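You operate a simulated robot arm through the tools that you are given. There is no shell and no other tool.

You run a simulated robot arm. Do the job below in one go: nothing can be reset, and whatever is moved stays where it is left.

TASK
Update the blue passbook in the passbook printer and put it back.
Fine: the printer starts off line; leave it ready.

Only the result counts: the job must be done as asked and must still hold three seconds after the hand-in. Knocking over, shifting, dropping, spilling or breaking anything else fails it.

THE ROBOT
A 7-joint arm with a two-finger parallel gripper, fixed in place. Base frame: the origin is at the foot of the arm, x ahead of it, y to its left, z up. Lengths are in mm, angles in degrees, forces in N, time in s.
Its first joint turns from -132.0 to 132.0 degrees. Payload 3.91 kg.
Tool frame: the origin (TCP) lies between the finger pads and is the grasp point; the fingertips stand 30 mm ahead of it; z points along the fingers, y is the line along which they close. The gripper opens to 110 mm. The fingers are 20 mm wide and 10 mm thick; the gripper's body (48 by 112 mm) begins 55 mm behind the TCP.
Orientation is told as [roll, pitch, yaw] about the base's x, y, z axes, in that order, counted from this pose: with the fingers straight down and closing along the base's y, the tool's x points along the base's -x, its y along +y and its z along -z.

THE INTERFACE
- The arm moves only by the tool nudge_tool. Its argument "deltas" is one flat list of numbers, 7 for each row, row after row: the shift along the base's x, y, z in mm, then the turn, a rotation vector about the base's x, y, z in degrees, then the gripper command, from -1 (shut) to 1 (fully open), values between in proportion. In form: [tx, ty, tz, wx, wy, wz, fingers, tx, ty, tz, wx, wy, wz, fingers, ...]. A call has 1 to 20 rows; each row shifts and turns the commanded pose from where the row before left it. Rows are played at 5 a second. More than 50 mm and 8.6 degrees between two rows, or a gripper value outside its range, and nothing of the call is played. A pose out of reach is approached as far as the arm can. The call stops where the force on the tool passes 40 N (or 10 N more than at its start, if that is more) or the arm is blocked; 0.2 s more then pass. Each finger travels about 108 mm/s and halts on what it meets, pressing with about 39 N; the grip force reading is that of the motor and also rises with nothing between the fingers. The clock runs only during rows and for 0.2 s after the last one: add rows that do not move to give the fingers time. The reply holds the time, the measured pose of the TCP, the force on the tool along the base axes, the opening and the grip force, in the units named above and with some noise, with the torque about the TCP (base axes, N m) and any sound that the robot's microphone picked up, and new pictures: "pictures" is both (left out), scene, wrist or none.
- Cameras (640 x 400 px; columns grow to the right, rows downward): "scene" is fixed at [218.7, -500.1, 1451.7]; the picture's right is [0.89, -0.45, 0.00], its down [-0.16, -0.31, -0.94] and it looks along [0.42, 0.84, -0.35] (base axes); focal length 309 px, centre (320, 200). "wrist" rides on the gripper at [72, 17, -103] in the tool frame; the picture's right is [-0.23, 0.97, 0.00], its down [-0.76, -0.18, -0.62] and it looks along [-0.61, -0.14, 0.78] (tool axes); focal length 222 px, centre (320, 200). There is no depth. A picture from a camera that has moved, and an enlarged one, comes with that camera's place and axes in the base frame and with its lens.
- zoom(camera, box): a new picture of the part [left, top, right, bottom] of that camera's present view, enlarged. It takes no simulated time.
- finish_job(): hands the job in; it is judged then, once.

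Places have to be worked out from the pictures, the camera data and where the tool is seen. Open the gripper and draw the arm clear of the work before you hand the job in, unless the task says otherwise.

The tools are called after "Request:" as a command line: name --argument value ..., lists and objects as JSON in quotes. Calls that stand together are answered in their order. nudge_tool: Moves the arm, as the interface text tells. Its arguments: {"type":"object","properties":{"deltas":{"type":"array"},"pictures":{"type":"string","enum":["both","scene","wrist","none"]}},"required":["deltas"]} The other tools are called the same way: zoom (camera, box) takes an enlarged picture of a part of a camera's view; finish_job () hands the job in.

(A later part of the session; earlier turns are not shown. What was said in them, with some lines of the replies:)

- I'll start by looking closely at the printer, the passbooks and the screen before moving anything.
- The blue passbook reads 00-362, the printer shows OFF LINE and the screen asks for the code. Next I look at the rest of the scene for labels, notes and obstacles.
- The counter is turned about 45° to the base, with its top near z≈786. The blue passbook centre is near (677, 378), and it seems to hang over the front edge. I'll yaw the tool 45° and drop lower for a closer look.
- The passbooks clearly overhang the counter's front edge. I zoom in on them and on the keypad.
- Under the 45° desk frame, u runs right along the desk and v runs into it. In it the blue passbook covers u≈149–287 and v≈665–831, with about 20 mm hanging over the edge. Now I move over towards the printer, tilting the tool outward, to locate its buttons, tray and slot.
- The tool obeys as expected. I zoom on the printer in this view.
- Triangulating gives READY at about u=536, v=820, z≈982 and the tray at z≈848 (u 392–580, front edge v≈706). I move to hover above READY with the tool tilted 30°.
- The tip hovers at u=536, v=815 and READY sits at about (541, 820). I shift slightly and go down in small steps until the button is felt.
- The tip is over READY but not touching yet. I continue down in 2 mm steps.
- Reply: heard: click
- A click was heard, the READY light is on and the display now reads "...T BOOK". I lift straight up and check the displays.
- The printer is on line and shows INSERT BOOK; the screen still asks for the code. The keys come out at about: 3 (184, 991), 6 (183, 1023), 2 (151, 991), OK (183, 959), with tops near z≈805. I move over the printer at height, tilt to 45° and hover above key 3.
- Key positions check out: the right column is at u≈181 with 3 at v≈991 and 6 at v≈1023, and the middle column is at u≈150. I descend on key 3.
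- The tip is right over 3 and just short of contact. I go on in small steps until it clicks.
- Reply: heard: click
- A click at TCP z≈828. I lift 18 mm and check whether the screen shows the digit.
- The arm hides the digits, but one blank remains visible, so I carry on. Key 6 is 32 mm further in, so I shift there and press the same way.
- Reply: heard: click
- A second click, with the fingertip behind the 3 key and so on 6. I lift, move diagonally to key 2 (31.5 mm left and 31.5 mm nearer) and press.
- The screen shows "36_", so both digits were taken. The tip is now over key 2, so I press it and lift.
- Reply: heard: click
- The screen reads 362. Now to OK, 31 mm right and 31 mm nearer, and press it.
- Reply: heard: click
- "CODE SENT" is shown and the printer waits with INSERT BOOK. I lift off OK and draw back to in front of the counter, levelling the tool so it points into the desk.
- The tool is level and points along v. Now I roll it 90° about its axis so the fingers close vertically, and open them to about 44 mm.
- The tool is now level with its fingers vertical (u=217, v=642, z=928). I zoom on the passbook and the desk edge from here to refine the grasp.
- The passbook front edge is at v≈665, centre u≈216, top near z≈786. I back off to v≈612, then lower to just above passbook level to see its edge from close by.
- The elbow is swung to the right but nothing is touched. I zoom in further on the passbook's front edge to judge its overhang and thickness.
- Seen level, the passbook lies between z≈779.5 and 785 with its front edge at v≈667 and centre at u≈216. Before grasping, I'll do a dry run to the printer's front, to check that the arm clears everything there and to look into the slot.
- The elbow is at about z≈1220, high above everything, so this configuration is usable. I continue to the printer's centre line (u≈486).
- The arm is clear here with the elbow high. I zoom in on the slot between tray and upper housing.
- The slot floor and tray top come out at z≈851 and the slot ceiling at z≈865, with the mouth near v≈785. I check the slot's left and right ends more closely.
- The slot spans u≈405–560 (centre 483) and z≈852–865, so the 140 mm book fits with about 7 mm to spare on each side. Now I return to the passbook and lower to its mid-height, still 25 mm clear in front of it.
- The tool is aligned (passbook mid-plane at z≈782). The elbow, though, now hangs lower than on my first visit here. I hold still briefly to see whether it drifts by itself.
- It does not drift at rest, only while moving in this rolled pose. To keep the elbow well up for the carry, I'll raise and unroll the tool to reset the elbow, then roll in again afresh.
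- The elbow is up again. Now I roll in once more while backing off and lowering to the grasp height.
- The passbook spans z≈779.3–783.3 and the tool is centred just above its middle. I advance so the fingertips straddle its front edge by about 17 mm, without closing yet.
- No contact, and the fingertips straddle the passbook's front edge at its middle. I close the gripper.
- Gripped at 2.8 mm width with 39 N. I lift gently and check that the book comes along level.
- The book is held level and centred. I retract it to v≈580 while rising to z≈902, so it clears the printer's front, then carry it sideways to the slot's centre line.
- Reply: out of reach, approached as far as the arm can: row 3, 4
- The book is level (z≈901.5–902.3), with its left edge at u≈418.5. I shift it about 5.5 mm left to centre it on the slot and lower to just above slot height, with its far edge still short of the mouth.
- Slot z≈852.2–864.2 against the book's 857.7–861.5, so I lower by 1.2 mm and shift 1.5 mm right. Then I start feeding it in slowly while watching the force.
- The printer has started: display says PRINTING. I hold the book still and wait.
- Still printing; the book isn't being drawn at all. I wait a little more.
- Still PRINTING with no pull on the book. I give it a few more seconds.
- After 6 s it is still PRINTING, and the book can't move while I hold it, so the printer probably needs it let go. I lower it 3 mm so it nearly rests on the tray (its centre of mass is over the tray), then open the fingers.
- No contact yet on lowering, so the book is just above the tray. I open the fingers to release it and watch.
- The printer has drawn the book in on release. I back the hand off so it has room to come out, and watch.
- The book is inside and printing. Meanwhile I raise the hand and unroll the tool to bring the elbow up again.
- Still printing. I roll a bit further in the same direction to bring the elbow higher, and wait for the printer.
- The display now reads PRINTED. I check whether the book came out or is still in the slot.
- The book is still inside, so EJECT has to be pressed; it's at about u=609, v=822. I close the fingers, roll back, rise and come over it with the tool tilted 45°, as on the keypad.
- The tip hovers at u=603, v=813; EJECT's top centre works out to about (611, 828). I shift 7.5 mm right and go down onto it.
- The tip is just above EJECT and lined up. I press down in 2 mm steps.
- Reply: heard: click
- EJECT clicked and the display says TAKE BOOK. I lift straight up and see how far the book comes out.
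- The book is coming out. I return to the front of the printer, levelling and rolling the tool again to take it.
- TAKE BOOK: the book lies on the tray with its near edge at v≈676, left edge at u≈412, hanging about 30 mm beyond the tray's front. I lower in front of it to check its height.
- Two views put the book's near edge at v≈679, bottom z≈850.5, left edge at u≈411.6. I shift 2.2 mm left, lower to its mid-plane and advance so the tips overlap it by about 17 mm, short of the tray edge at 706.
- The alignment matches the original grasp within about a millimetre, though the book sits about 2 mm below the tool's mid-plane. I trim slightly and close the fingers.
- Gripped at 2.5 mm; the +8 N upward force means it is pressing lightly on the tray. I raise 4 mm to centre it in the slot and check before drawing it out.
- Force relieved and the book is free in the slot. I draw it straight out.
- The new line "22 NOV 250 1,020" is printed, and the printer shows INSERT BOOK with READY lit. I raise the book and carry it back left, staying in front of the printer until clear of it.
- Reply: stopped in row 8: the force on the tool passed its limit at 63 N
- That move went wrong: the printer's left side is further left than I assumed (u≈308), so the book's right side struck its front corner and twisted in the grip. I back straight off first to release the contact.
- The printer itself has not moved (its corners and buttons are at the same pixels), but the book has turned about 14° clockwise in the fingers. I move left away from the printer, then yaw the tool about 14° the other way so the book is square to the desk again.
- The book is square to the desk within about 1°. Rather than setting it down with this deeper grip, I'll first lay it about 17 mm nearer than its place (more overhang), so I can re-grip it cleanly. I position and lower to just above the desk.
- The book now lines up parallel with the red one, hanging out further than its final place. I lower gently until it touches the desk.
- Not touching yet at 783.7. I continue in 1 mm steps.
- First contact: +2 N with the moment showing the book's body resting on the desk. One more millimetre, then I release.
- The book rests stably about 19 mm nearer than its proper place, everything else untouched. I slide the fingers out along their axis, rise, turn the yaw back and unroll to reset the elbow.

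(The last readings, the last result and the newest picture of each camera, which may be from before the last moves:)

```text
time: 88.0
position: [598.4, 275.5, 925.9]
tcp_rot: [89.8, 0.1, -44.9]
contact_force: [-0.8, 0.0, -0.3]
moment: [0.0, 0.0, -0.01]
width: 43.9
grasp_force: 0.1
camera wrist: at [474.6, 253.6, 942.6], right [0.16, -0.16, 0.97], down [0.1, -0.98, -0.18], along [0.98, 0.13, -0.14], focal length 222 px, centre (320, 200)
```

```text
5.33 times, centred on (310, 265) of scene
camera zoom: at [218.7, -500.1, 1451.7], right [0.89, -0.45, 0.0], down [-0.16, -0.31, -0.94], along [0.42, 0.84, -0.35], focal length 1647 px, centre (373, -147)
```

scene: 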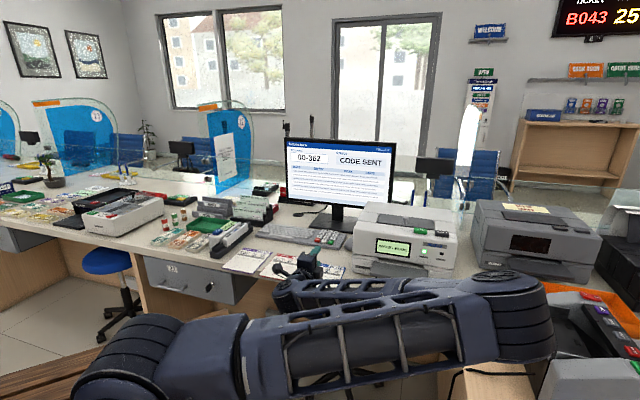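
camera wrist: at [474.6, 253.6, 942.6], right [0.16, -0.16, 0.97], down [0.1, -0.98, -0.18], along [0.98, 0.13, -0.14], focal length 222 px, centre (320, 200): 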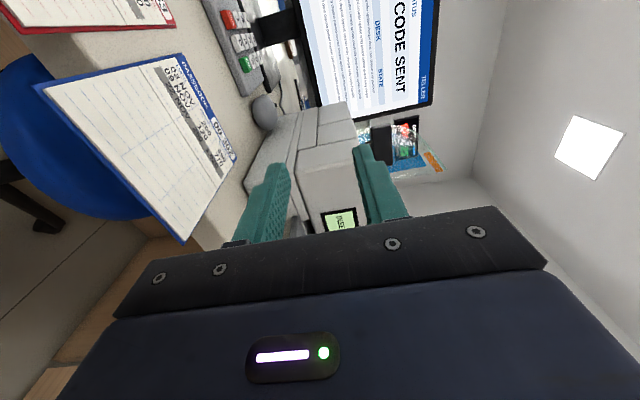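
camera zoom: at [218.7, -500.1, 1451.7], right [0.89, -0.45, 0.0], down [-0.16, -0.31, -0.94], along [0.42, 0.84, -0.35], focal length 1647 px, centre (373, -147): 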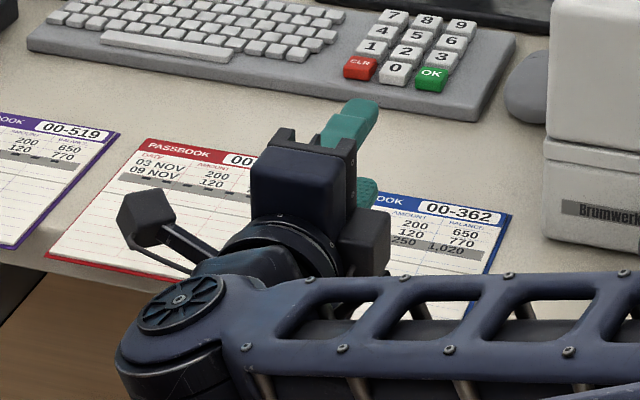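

Now unroll to lift the elbow, going a bit past level as before.

Request:
zoom --camera "wrist" --box '[20, 30, 250, 250]'

Request:
nudge_tool --deltas '[4, 4, 0, -5.786, -5.786, 0, -0.2, 4, 4, 0, -5.786, -5.786, 0, -0.2, 4, 4, 0, -5.786, -5.786, 0, -0.2, 4, 4, 0, -5.786, -5.786, 0, -0.2, 0, 0, 0, -5.786, -5.786, 0, -0.2, 0, 0, 0, -5.786, -5.786, 0, -0.2, 0, 0, 0, -5.786, -5.786, 0, -0.2, 0, 0, 0, -5.786, -5.786, 0, -0.2, 0, 0, 0, -5.786, -5.786, 0, -0.2, 0, 0, 0, -5.786, -5.786, 0, -0.2, 0, 0, 0, -5.786, -5.786, 0, -0.2, 0, 0, 0, -5.786, -5.786, 0, -0.2, 0, 0, 0, -5.786, -5.786, 0, -0.2, 0, 0, 0, -5.786, -5.786, 0, -0.2, 0, 0, 0, 0, 0, 0, -0.2]'

Request:
zoom --camera "scene" --box '[250, 230, 370, 300]'

```text
1.82 times, centred on (135, 140) of wrist
camera zoom: at [474.6, 253.6, 942.6], right [0.16, -0.16, 0.97], down [0.1, -0.98, -0.18], along [0.98, 0.13, -0.14], focal length 404 px, centre (656, 309)
```

zoom: 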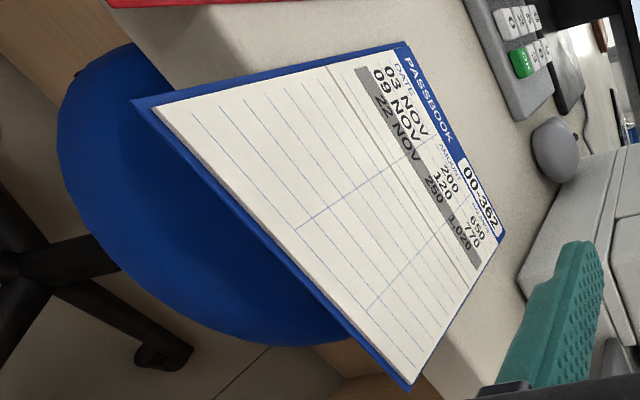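

```text
time: 91.2
position: [613.3, 293.3, 925.2]
tcp_rot: [-89.8, -65.4, 134.5]
contact_force: [0.4, 0.9, -0.3]
moment: [0.01, 0.0, 0.04]
width: 44.3
grasp_force: 0.1
camera wrist: at [551.0, 208.5, 852.7], right [-0.69, 0.7, -0.2], down [-0.55, -0.33, 0.77], along [0.47, 0.64, 0.61], focal length 222 px, centre (320, 200)
```

scene: 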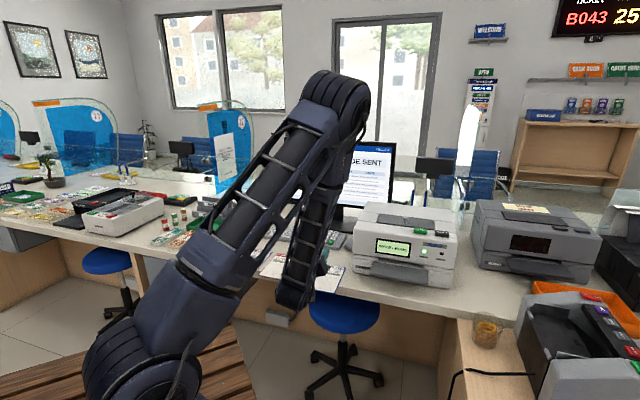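
wrist: 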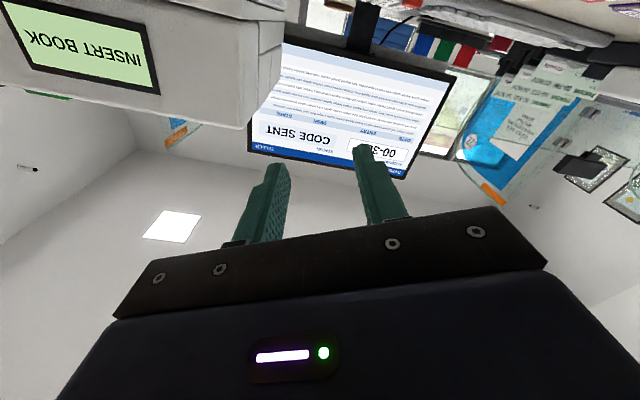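

```text
5.33 times, centred on (310, 265) of scene
camera zoom: at [218.7, -500.1, 1451.7], right [0.89, -0.45, 0.0], down [-0.16, -0.31, -0.94], along [0.42, 0.84, -0.35], focal length 1647 px, centre (373, -147)
```

zoom: 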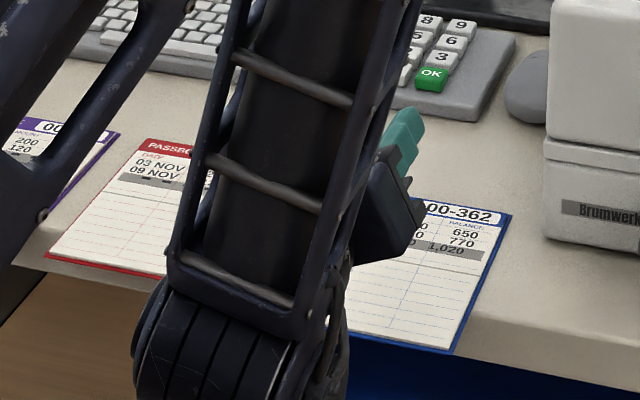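

The elbow is up again. The book now lies at u≈146–285, with its near edge at v≈650 and about 0.7° counter-clockwise. It needs +18 mm in v to return to its place. I roll in again and come down in front of it.

Request:
nudge_tool --deltas '[-4.23, -2.43, 0, 5.786, 5.786, 0, -0.2, -4.23, -2.43, 0, 5.786, 5.786, 0, -0.2, -4.23, -2.43, 0, 5.786, 5.786, 0, -0.2, -4.23, -2.43, 0, 5.786, 5.786, 0, -0.2, -4.23, -2.43, 0, 5.786, 5.786, 0, -0.2, -4.23, -2.43, 0, 5.786, 5.786, 0, -0.2, -4.23, -2.43, 0, 5.786, 5.786, 0, -0.2, 0, 0, -14, 5.786, 5.786, 0, -0.2, 0, 0, -14, 5.786, 5.786, 0, -0.2, 0, 0, -14, 5.786, 5.786, 0, -0.2, 0, 0, -14, 5.786, 5.786, 0, -0.2, 0, 0, -14, 5.786, 5.786, 0, -0.2, 0, 0, -14, 5.786, 5.786, 0, -0.2, 0, 0, -14, 5.786, 5.786, 0, -0.2, 0, 0, -45, 0, 0, 0, -0.2, 0, 0, 0, 0, 0, 0, -0.2]'

Request:
zoom --camera "wrist" --box '[270, 20, 370, 120]'

Request:
zoom --camera "wrist" --box '[270, 140, 390, 235]'

Request:
zoom --camera "scene" --box '[250, 230, 370, 300]'

```text
time: 94.6
position: [582.5, 275.3, 783.2]
tcp_rot: [89.8, 0.0, -44.8]
contact_force: [0.0, -0.6, -0.3]
moment: [0.0, 0.0, 0.02]
width: 44.0
grasp_force: 0.1
camera wrist: at [458.4, 253.4, 801.7], right [0.16, -0.16, 0.97], down [0.1, -0.98, -0.18], along [0.98, 0.13, -0.14], focal length 222 px, centre (320, 200)
```

scene: 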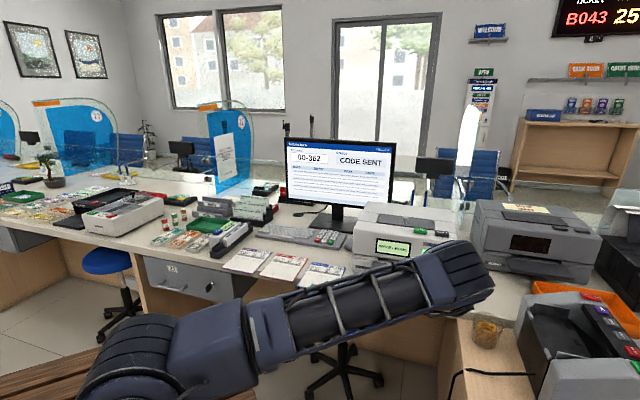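
wrist: 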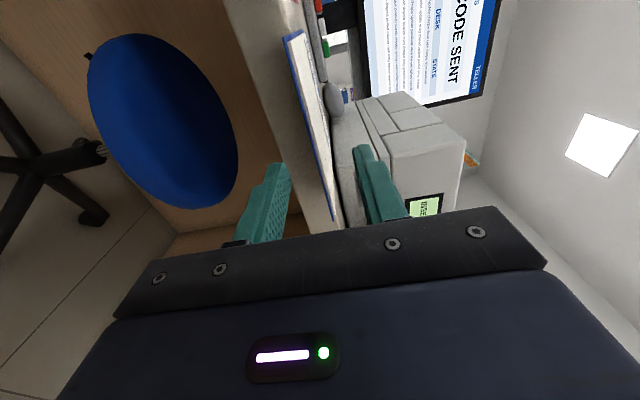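

```text
4.00 times, centred on (320, 70) of wrist
camera zoom: at [458.4, 253.4, 801.7], right [0.16, -0.16, 0.97], down [0.1, -0.98, -0.18], along [0.98, 0.13, -0.14], focal length 888 px, centre (320, 720)
```

zoom: 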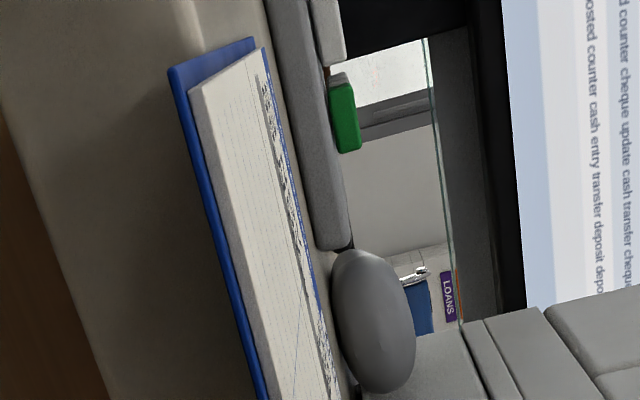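

```text
4.21 times, centred on (330, 188) of wrist
camera zoom: at [458.4, 253.4, 801.7], right [0.16, -0.16, 0.97], down [0.1, -0.98, -0.18], along [0.98, 0.13, -0.14], focal length 935 px, centre (278, 253)
```

zoom: 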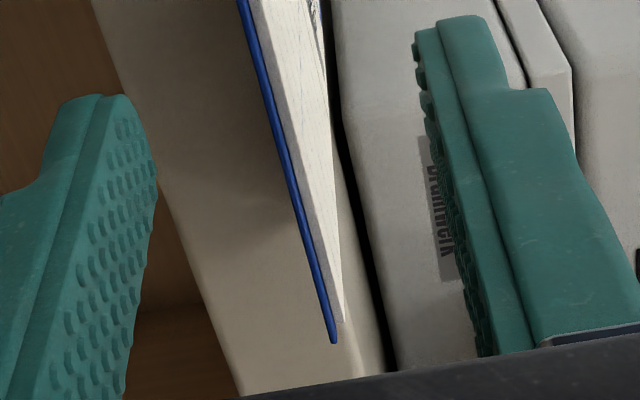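

```text
5.33 times, centred on (310, 265) of scene
camera zoom: at [218.7, -500.1, 1451.7], right [0.89, -0.45, 0.0], down [-0.16, -0.31, -0.94], along [0.42, 0.84, -0.35], focal length 1647 px, centre (373, -147)
```

zoom: 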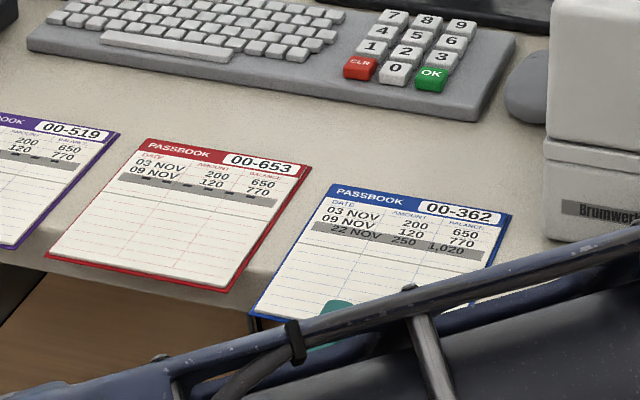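

Ready in front of the book; it lies about 2 mm lower relative to the tool than at the first grasp, so I lower 2 mm and advance 30 mm.

Request:
nudge_tool --deltas '[0, 0, -2, 0, 0, 0, -0.2, 5.4, 5.4, 0, 0, 0, 0, -0.2, 5.4, 5.4, 0, 0, 0, 0, -0.2, 5.4, 5.4, 0, 0, 0, 0, -0.2, 5.4, 5.4, 0, 0, 0, 0, -0.2, 0, 0, 0, 0, 0, 0, -0.2]'

Request:
zoom --camera "wrist" --box '[270, 20, 370, 120]'

Request:
zoom --camera "wrist" --box '[270, 140, 390, 235]'

```text
time: 96.0
position: [606.0, 297.5, 782.0]
tcp_rot: [89.8, 0.1, -44.9]
contact_force: [-0.1, 0.0, 1.1]
moment: [-0.01, -0.02, 0.01]
width: 43.9
grasp_force: 0.1
camera wrist: at [481.9, 274.4, 799.4], right [0.16, -0.16, 0.97], down [0.1, -0.98, -0.18], along [0.98, 0.13, -0.14], focal length 222 px, centre (320, 200)
```

scene: 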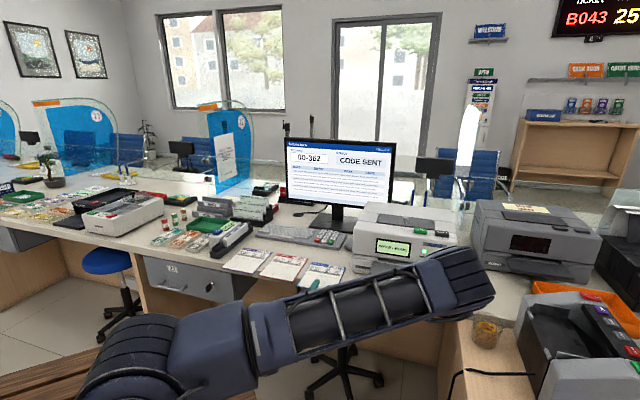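
wrist: 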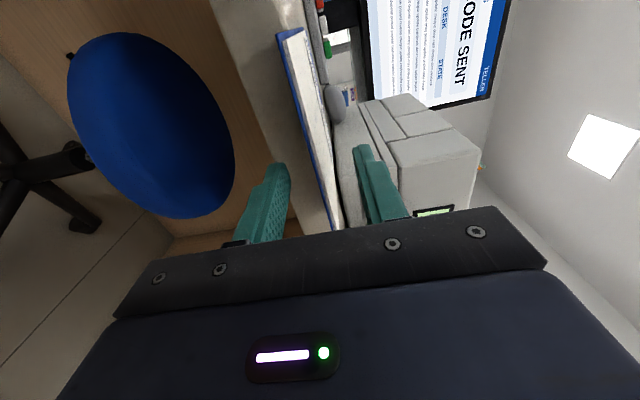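

```text
4.00 times, centred on (320, 70) of wrist
camera zoom: at [481.9, 274.4, 799.4], right [0.16, -0.16, 0.97], down [0.1, -0.98, -0.18], along [0.98, 0.13, -0.14], focal length 888 px, centre (320, 720)
```

zoom: 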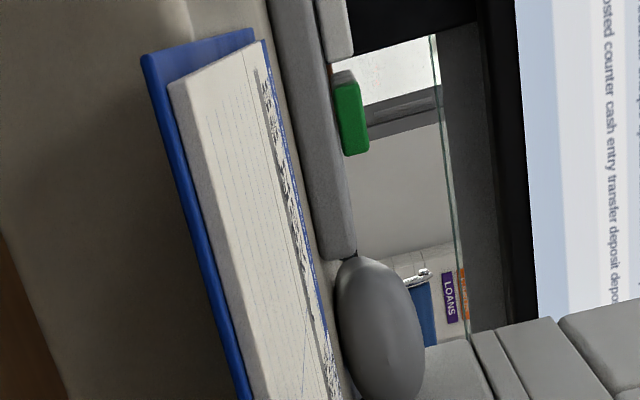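

```text
4.21 times, centred on (330, 188) of wrist
camera zoom: at [481.9, 274.4, 799.4], right [0.16, -0.16, 0.97], down [0.1, -0.98, -0.18], along [0.98, 0.13, -0.14], focal length 935 px, centre (278, 253)
```

zoom: 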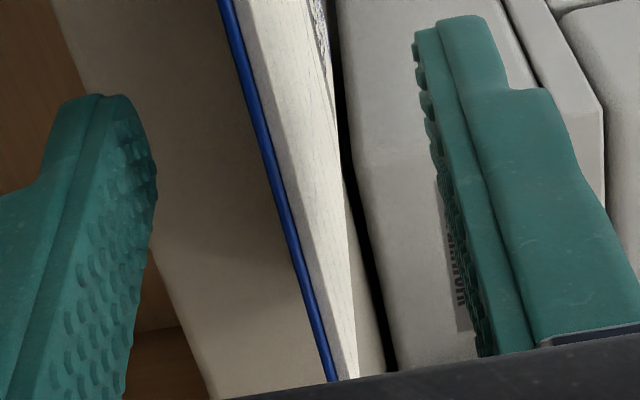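

Aligned like the original grasp. I close the fingers.

Request:
nudge_tool --deltas '[0, 0, 0, 0, 0, 0, -1, 0, 0, 0, 0, 0, 0, -1, 0, 0, 0, 0, 0, 0, -1]'

Request:
zoom --camera "wrist" --box '[270, 20, 370, 120]'

Request:
zoom --camera "scene" --box '[250, 230, 370, 300]'

```text
time: 96.8
position: [605.8, 297.3, 782.5]
tcp_rot: [89.7, 0.1, -44.8]
contact_force: [1.4, -1.0, 0.5]
moment: [0.02, -0.1, 0.0]
width: 2.7
grasp_force: 38.7
camera wrist: at [481.7, 274.3, 799.4], right [0.16, -0.16, 0.97], down [0.1, -0.98, -0.18], along [0.98, 0.13, -0.14], focal length 222 px, centre (320, 200)
```

scene: 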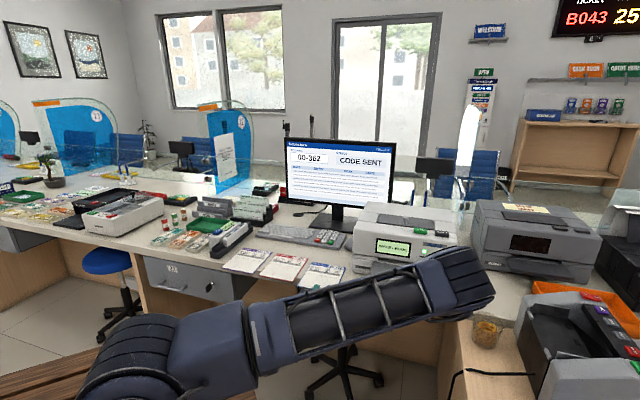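
wrist: 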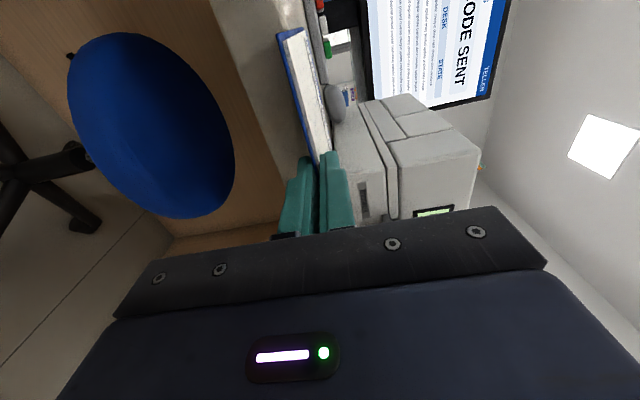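

```text
4.00 times, centred on (320, 70) of wrist
camera zoom: at [481.7, 274.3, 799.4], right [0.16, -0.16, 0.97], down [0.1, -0.98, -0.18], along [0.98, 0.13, -0.14], focal length 888 px, centre (320, 720)
```

zoom: 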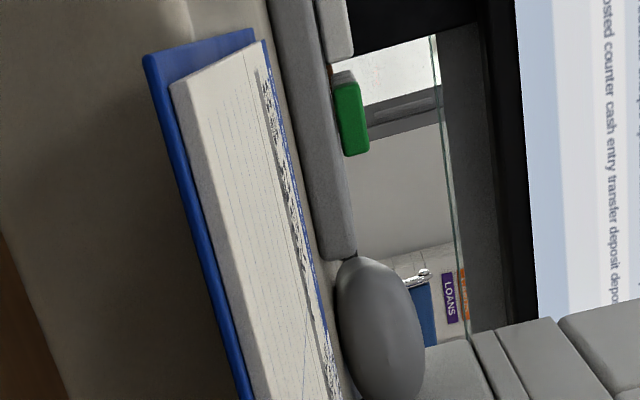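

```text
5.33 times, centred on (310, 265) of scene
camera zoom: at [218.7, -500.1, 1451.7], right [0.89, -0.45, 0.0], down [-0.16, -0.31, -0.94], along [0.42, 0.84, -0.35], focal length 1647 px, centre (373, -147)
```

zoom: 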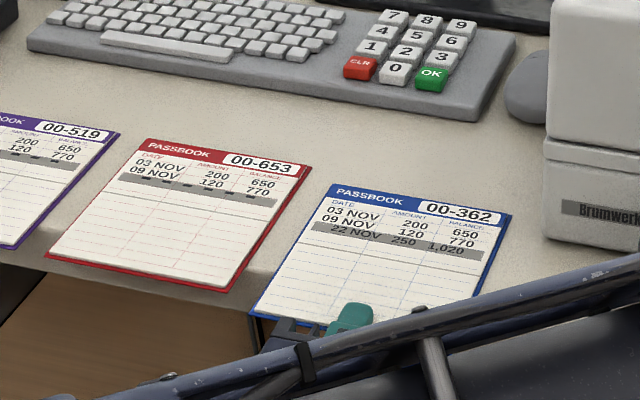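

Held again. I lift 4 mm, move it +17 mm in v and +1 mm in u with a 0.7° correction, and compare against its original pixels before setting it down.

Request:
nudge_tool --deltas '[0, 0, 2, 0, 0, 0, -1, 0, 0, 2, 0, 0, 0, -1, 4.2, 3.8, 0, 0, 0, -0.35, -1, 4.2, 3.8, 0, 0, 0, -0.35, -1, 4.3, 3.7, 0, 0, 0, 0, -1, 0, 0, 0, 0, 0, 0, -1]'

Request:
zoom --camera "scene" --box '[215, 220, 355, 300]'

Request:
zoom --camera "wrist" --box '[230, 20, 390, 240]'

```text
time: 98.2
position: [618.0, 309.6, 786.2]
tcp_rot: [89.7, 0.1, -45.7]
contact_force: [0.9, 0.0, 0.5]
moment: [0.0, 0.01, 0.0]
width: 3.0
grasp_force: 39.1
camera wrist: at [494.6, 287.3, 802.6], right [0.16, -0.16, 0.97], down [0.09, -0.98, -0.18], along [0.98, 0.11, -0.14], focal length 222 px, centre (320, 200)
```

scene: 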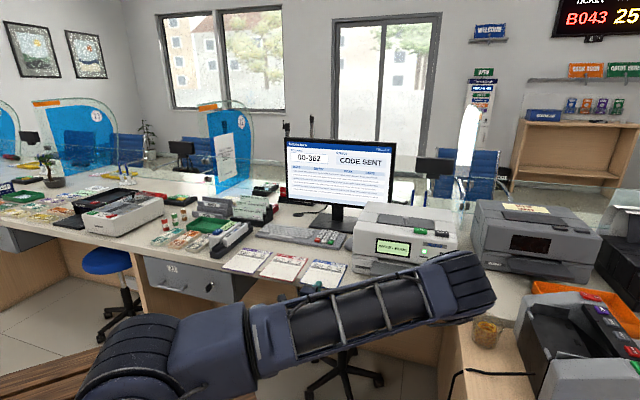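
wrist: 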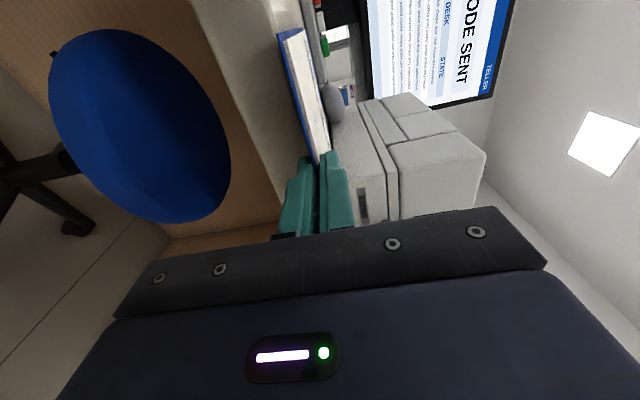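

```text
4.57 times, centred on (285, 260) of scene
camera zoom: at [218.7, -500.1, 1451.7], right [0.89, -0.45, 0.0], down [-0.16, -0.31, -0.94], along [0.42, 0.84, -0.35], focal length 1412 px, centre (480, -74)
```

zoom: 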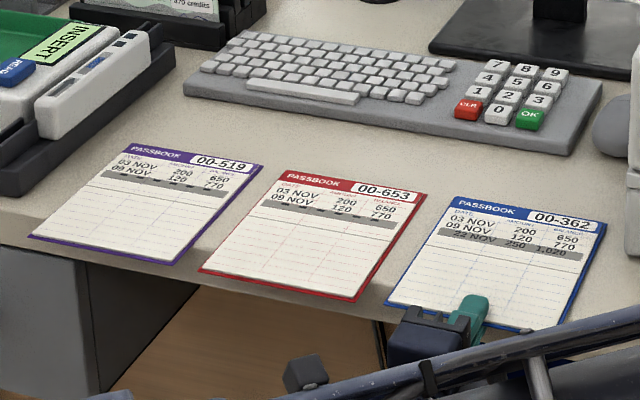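

```text
1.82 times, centred on (310, 130) of wrist
camera zoom: at [494.6, 287.3, 802.6], right [0.16, -0.16, 0.97], down [0.09, -0.98, -0.18], along [0.98, 0.11, -0.14], focal length 404 px, centre (338, 327)
```

zoom: 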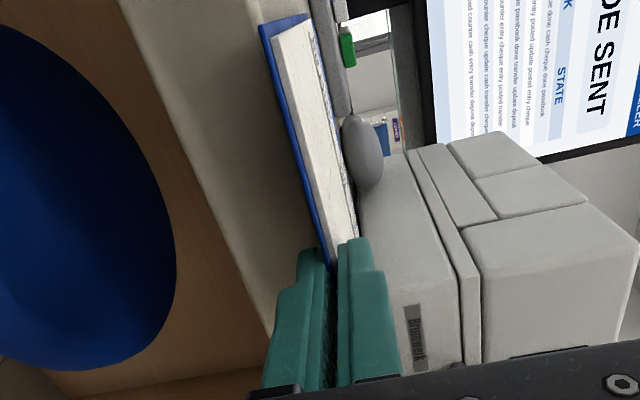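

The book's corners now match the original pixels within about 1–2 mm once lowered. I set it down gently.

Request:
nudge_tool --deltas '[-0.7, 0.7, -1.5, 0, 0, 0, -1, 0, 0, -1.5, 0, 0, 0, -1, 0, 0, -1, 0, 0, 0, -1, 0, 0, 0, 0, 0, 0, -1]' --pictures "none"

```text
time: 99.2
position: [618.7, 309.1, 780.5]
tcp_rot: [89.9, 0.1, -45.5]
contact_force: [-1.0, -0.5, 14.3]
moment: [0.41, -0.45, 0.02]
width: 2.5
grasp_force: 38.9
```

Contact at 14 N centred 42 mm ahead, i.e. the book on the desk edge and not my finger. I ease up 0.8 mm and release.

Request:
nudge_tool --deltas '[0, 0, 0.8, 0, 0, 0, -1, 0, 0, 0, 0, 0, 0, -1, 0, 0, 0, 0, 0, 0, -0.85, 0, 0, 0, 0, 0, 0, -0.7, 0, 0, 0, 0, 0, 0, -0.6, 0, 0, 0, 0, 0, 0, -0.6]'

Request:
zoom --camera "scene" --box '[215, 220, 355, 300]'

Request:
zoom --camera "wrist" --box '[230, 20, 390, 240]'

```text
time: 100.6
position: [619.1, 310.7, 782.2]
tcp_rot: [89.8, 0.1, -45.6]
contact_force: [0.5, -0.3, 1.0]
moment: [0.0, 0.02, 0.03]
width: 21.8
grasp_force: 0.0
camera wrist: at [494.5, 288.0, 798.8], right [0.16, -0.16, 0.97], down [0.09, -0.98, -0.18], along [0.98, 0.11, -0.14], focal length 222 px, centre (320, 200)
```

scene: 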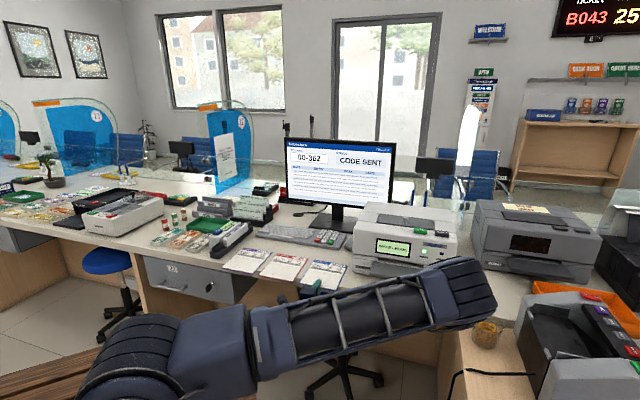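
wrist: 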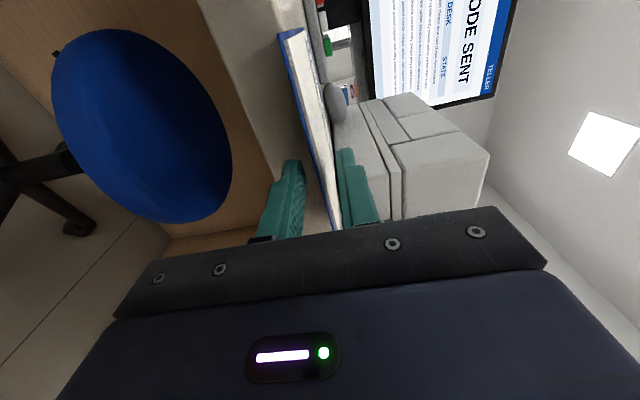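

```text
4.57 times, centred on (285, 260) of scene
camera zoom: at [218.7, -500.1, 1451.7], right [0.89, -0.45, 0.0], down [-0.16, -0.31, -0.94], along [0.42, 0.84, -0.35], focal length 1412 px, centre (480, -74)
```

zoom: 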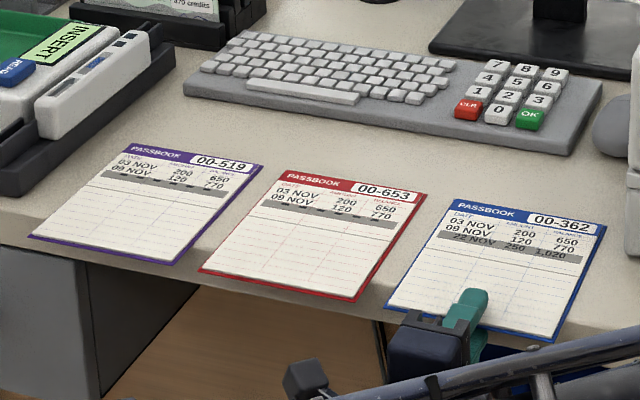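

```text
1.82 times, centred on (310, 130) of wrist
camera zoom: at [494.5, 288.0, 798.8], right [0.16, -0.16, 0.97], down [0.09, -0.98, -0.18], along [0.98, 0.11, -0.14], focal length 404 px, centre (338, 327)
```

zoom: 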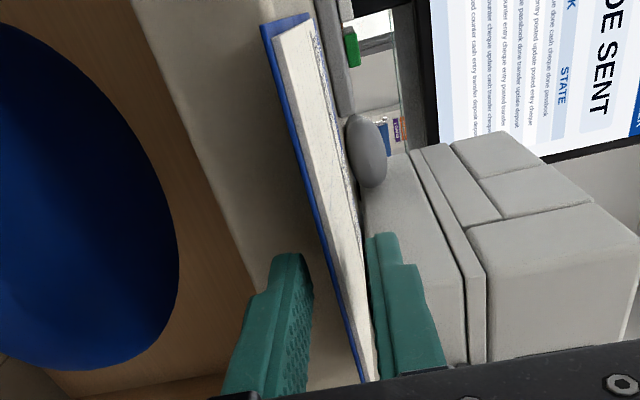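

The book's four corners now match the starting picture within a pixel or so. I withdraw the fingers straight back and rise clear.

Request:
nudge_tool --deltas '[-5, -5, 0, 0, 0, 0, -0.6, -6.3, -6.3, 0, 0, 0, 0, -0.6, -6.3, -6.3, 0, 0, 0, 0, -0.6, -6.3, -6.3, 0, 0, 0, 0, -0.6, -6.3, -6.3, 0, 0, 0, 0, -0.6, 0, 0, 0, 0, 0, 0, -0.6]'

Request:
zoom --camera "scene" --box '[215, 220, 355, 300]'

```text
time: 102.0
position: [587.3, 277.7, 783.2]
tcp_rot: [89.8, 0.2, -45.5]
contact_force: [-0.8, 0.4, 0.0]
moment: [-0.03, 0.02, 0.0]
width: 22.1
grasp_force: 0.2
camera wrist: at [463.1, 256.8, 799.8], right [0.16, -0.16, 0.97], down [0.09, -0.98, -0.18], along [0.98, 0.11, -0.15], focal length 222 px, centre (320, 200)
```

scene: 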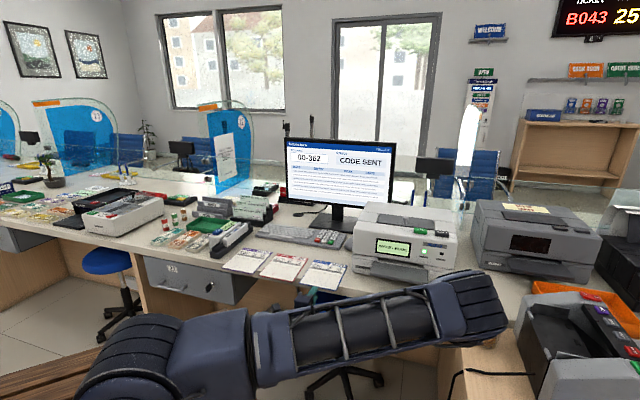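
wrist: 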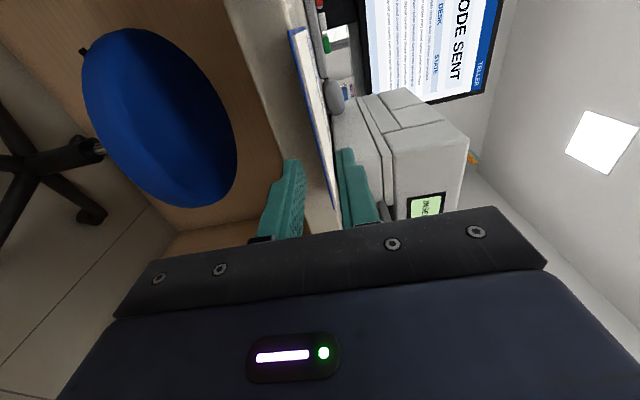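

```text
4.57 times, centred on (285, 260) of scene
camera zoom: at [218.7, -500.1, 1451.7], right [0.89, -0.45, 0.0], down [-0.16, -0.31, -0.94], along [0.42, 0.84, -0.35], focal length 1412 px, centre (480, -74)
```

zoom: 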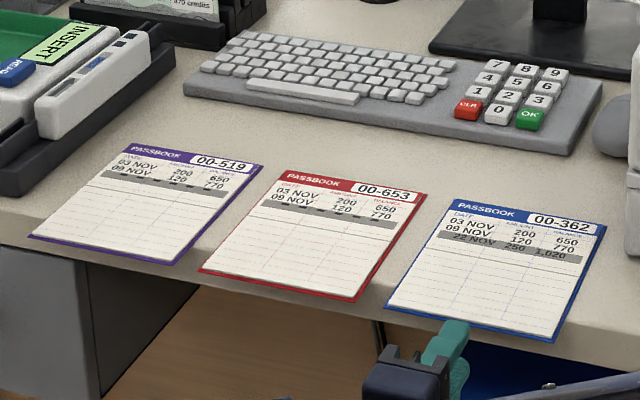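

The book is back in place, matching the start. I rise well clear, open the gripper fully and unroll the tool.

Request:
nudge_tool --deltas '[0, 0, 30, 0, 0, 0, -0.4, 0, 0, 40, 0, 0, 0, 0, 0, 0, 40, 0, 0, 0, 0, 2, 2, 40, -5.786, -5.786, 0, 1, 2, 2, 40, -5.786, -5.786, 0, 1, 2, 2, 40, -5.786, -5.786, 0, 1, 2, 2, 30, -5.786, -5.786, 0, 1, 0, 0, 30, -5.786, -5.786, 0, 1, 0, 0, 30, -5.786, -5.786, 0, 1, 0, 0, 20, -5.786, -5.786, 0, 1, 0, 0, 20, -5.786, -5.786, 0, 1, 0, 0, 0, -5.786, -5.786, 0, 1, 0, 0, 0, -5.786, -5.786, 0, 1, 0, 0, 0, -5.786, -5.786, 0, 1, 0, 0, 0, 0, 0, 0, 1]'

Request:
zoom --camera "scene" --box '[340, 190, 470, 300]'

Request:
zoom --camera "scene" --box '[215, 220, 355, 300]'

```text
time: 105.2
position: [598.7, 288.4, 1140.7]
tcp_rot: [-172.6, -89.4, -142.7]
contact_force: [-0.3, 0.4, 0.2]
moment: [0.01, -0.02, 0.01]
width: 110.0
grasp_force: 0.0
out of reach, approached as far as the arm can: row 6
camera wrist: at [514.7, 227.2, 1067.2], right [-0.69, 0.69, 0.23], down [-0.32, -0.57, 0.76], along [0.65, 0.45, 0.61], focal length 222 px, centre (320, 200)
```

scene: 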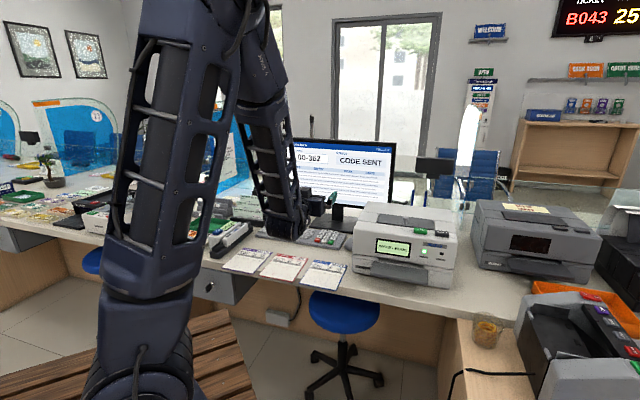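
wrist: 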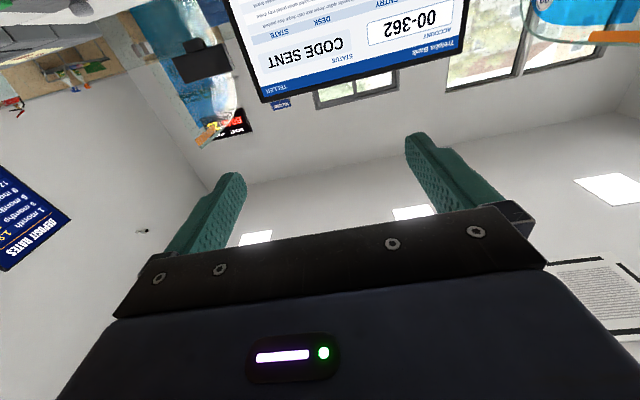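

```text
3.64 times, centred on (405, 245) of scene
camera zoom: at [218.7, -500.1, 1451.7], right [0.89, -0.45, 0.0], down [-0.16, -0.31, -0.94], along [0.42, 0.84, -0.35], focal length 1123 px, centre (11, 36)
```

zoom: 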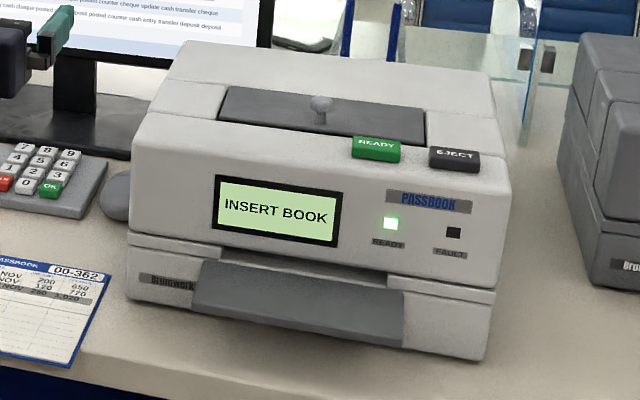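

```text
4.57 times, centred on (285, 260) of scene
camera zoom: at [218.7, -500.1, 1451.7], right [0.89, -0.45, 0.0], down [-0.16, -0.31, -0.94], along [0.42, 0.84, -0.35], focal length 1412 px, centre (480, -74)
```

zoom: 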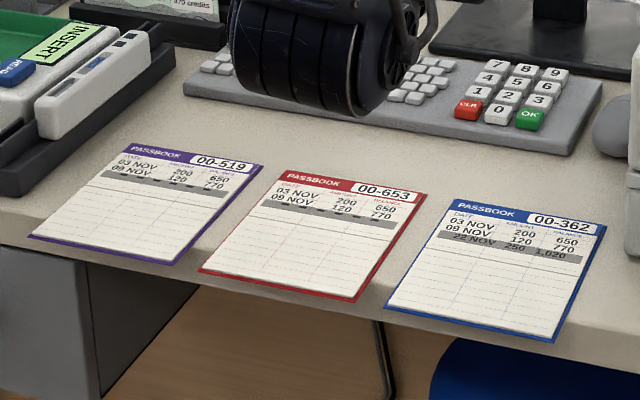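

Final check:
- The blue book is back at its starting pixels with the new line printed.
- The other books and the printer have not moved.
- The printer shows INSERT BOOK with READY lit.
- The gripper is open and clear of the work.

I hand the job in.

Request:
finish_job

```text
The job is handed in.
```

The blue passbook (00-362) has been updated and put back where it was. The new printed line reads 22 NOV, 250, 1,020. The printer is left ready: its READY light is on and it shows INSERT BOOK.

**Collision on the way back:** while I carried the book back, its right side hit the front left corner of the printer, with a force peak of 63 N. The book turned about 15° in the fingers. I laid it down on the counter, gripped it again and set it back square.

**State after that:**
- **Passbook:** its corners match the first picture to within about 1–2 mm.
- **Printer:** it sits at the same pixels as before, so it doesn't appear to have moved.
- **Other items:** the other two passbooks and everything else in the scene camera's view look unchanged. The SHORT and FULL cash trays on the side cabinet are outside that view, so I didn't check them at the end, though the arm should have passed well above them.

The gripper is open and the arm is clear. The teller screen still shows CODE SENT for 00-362.
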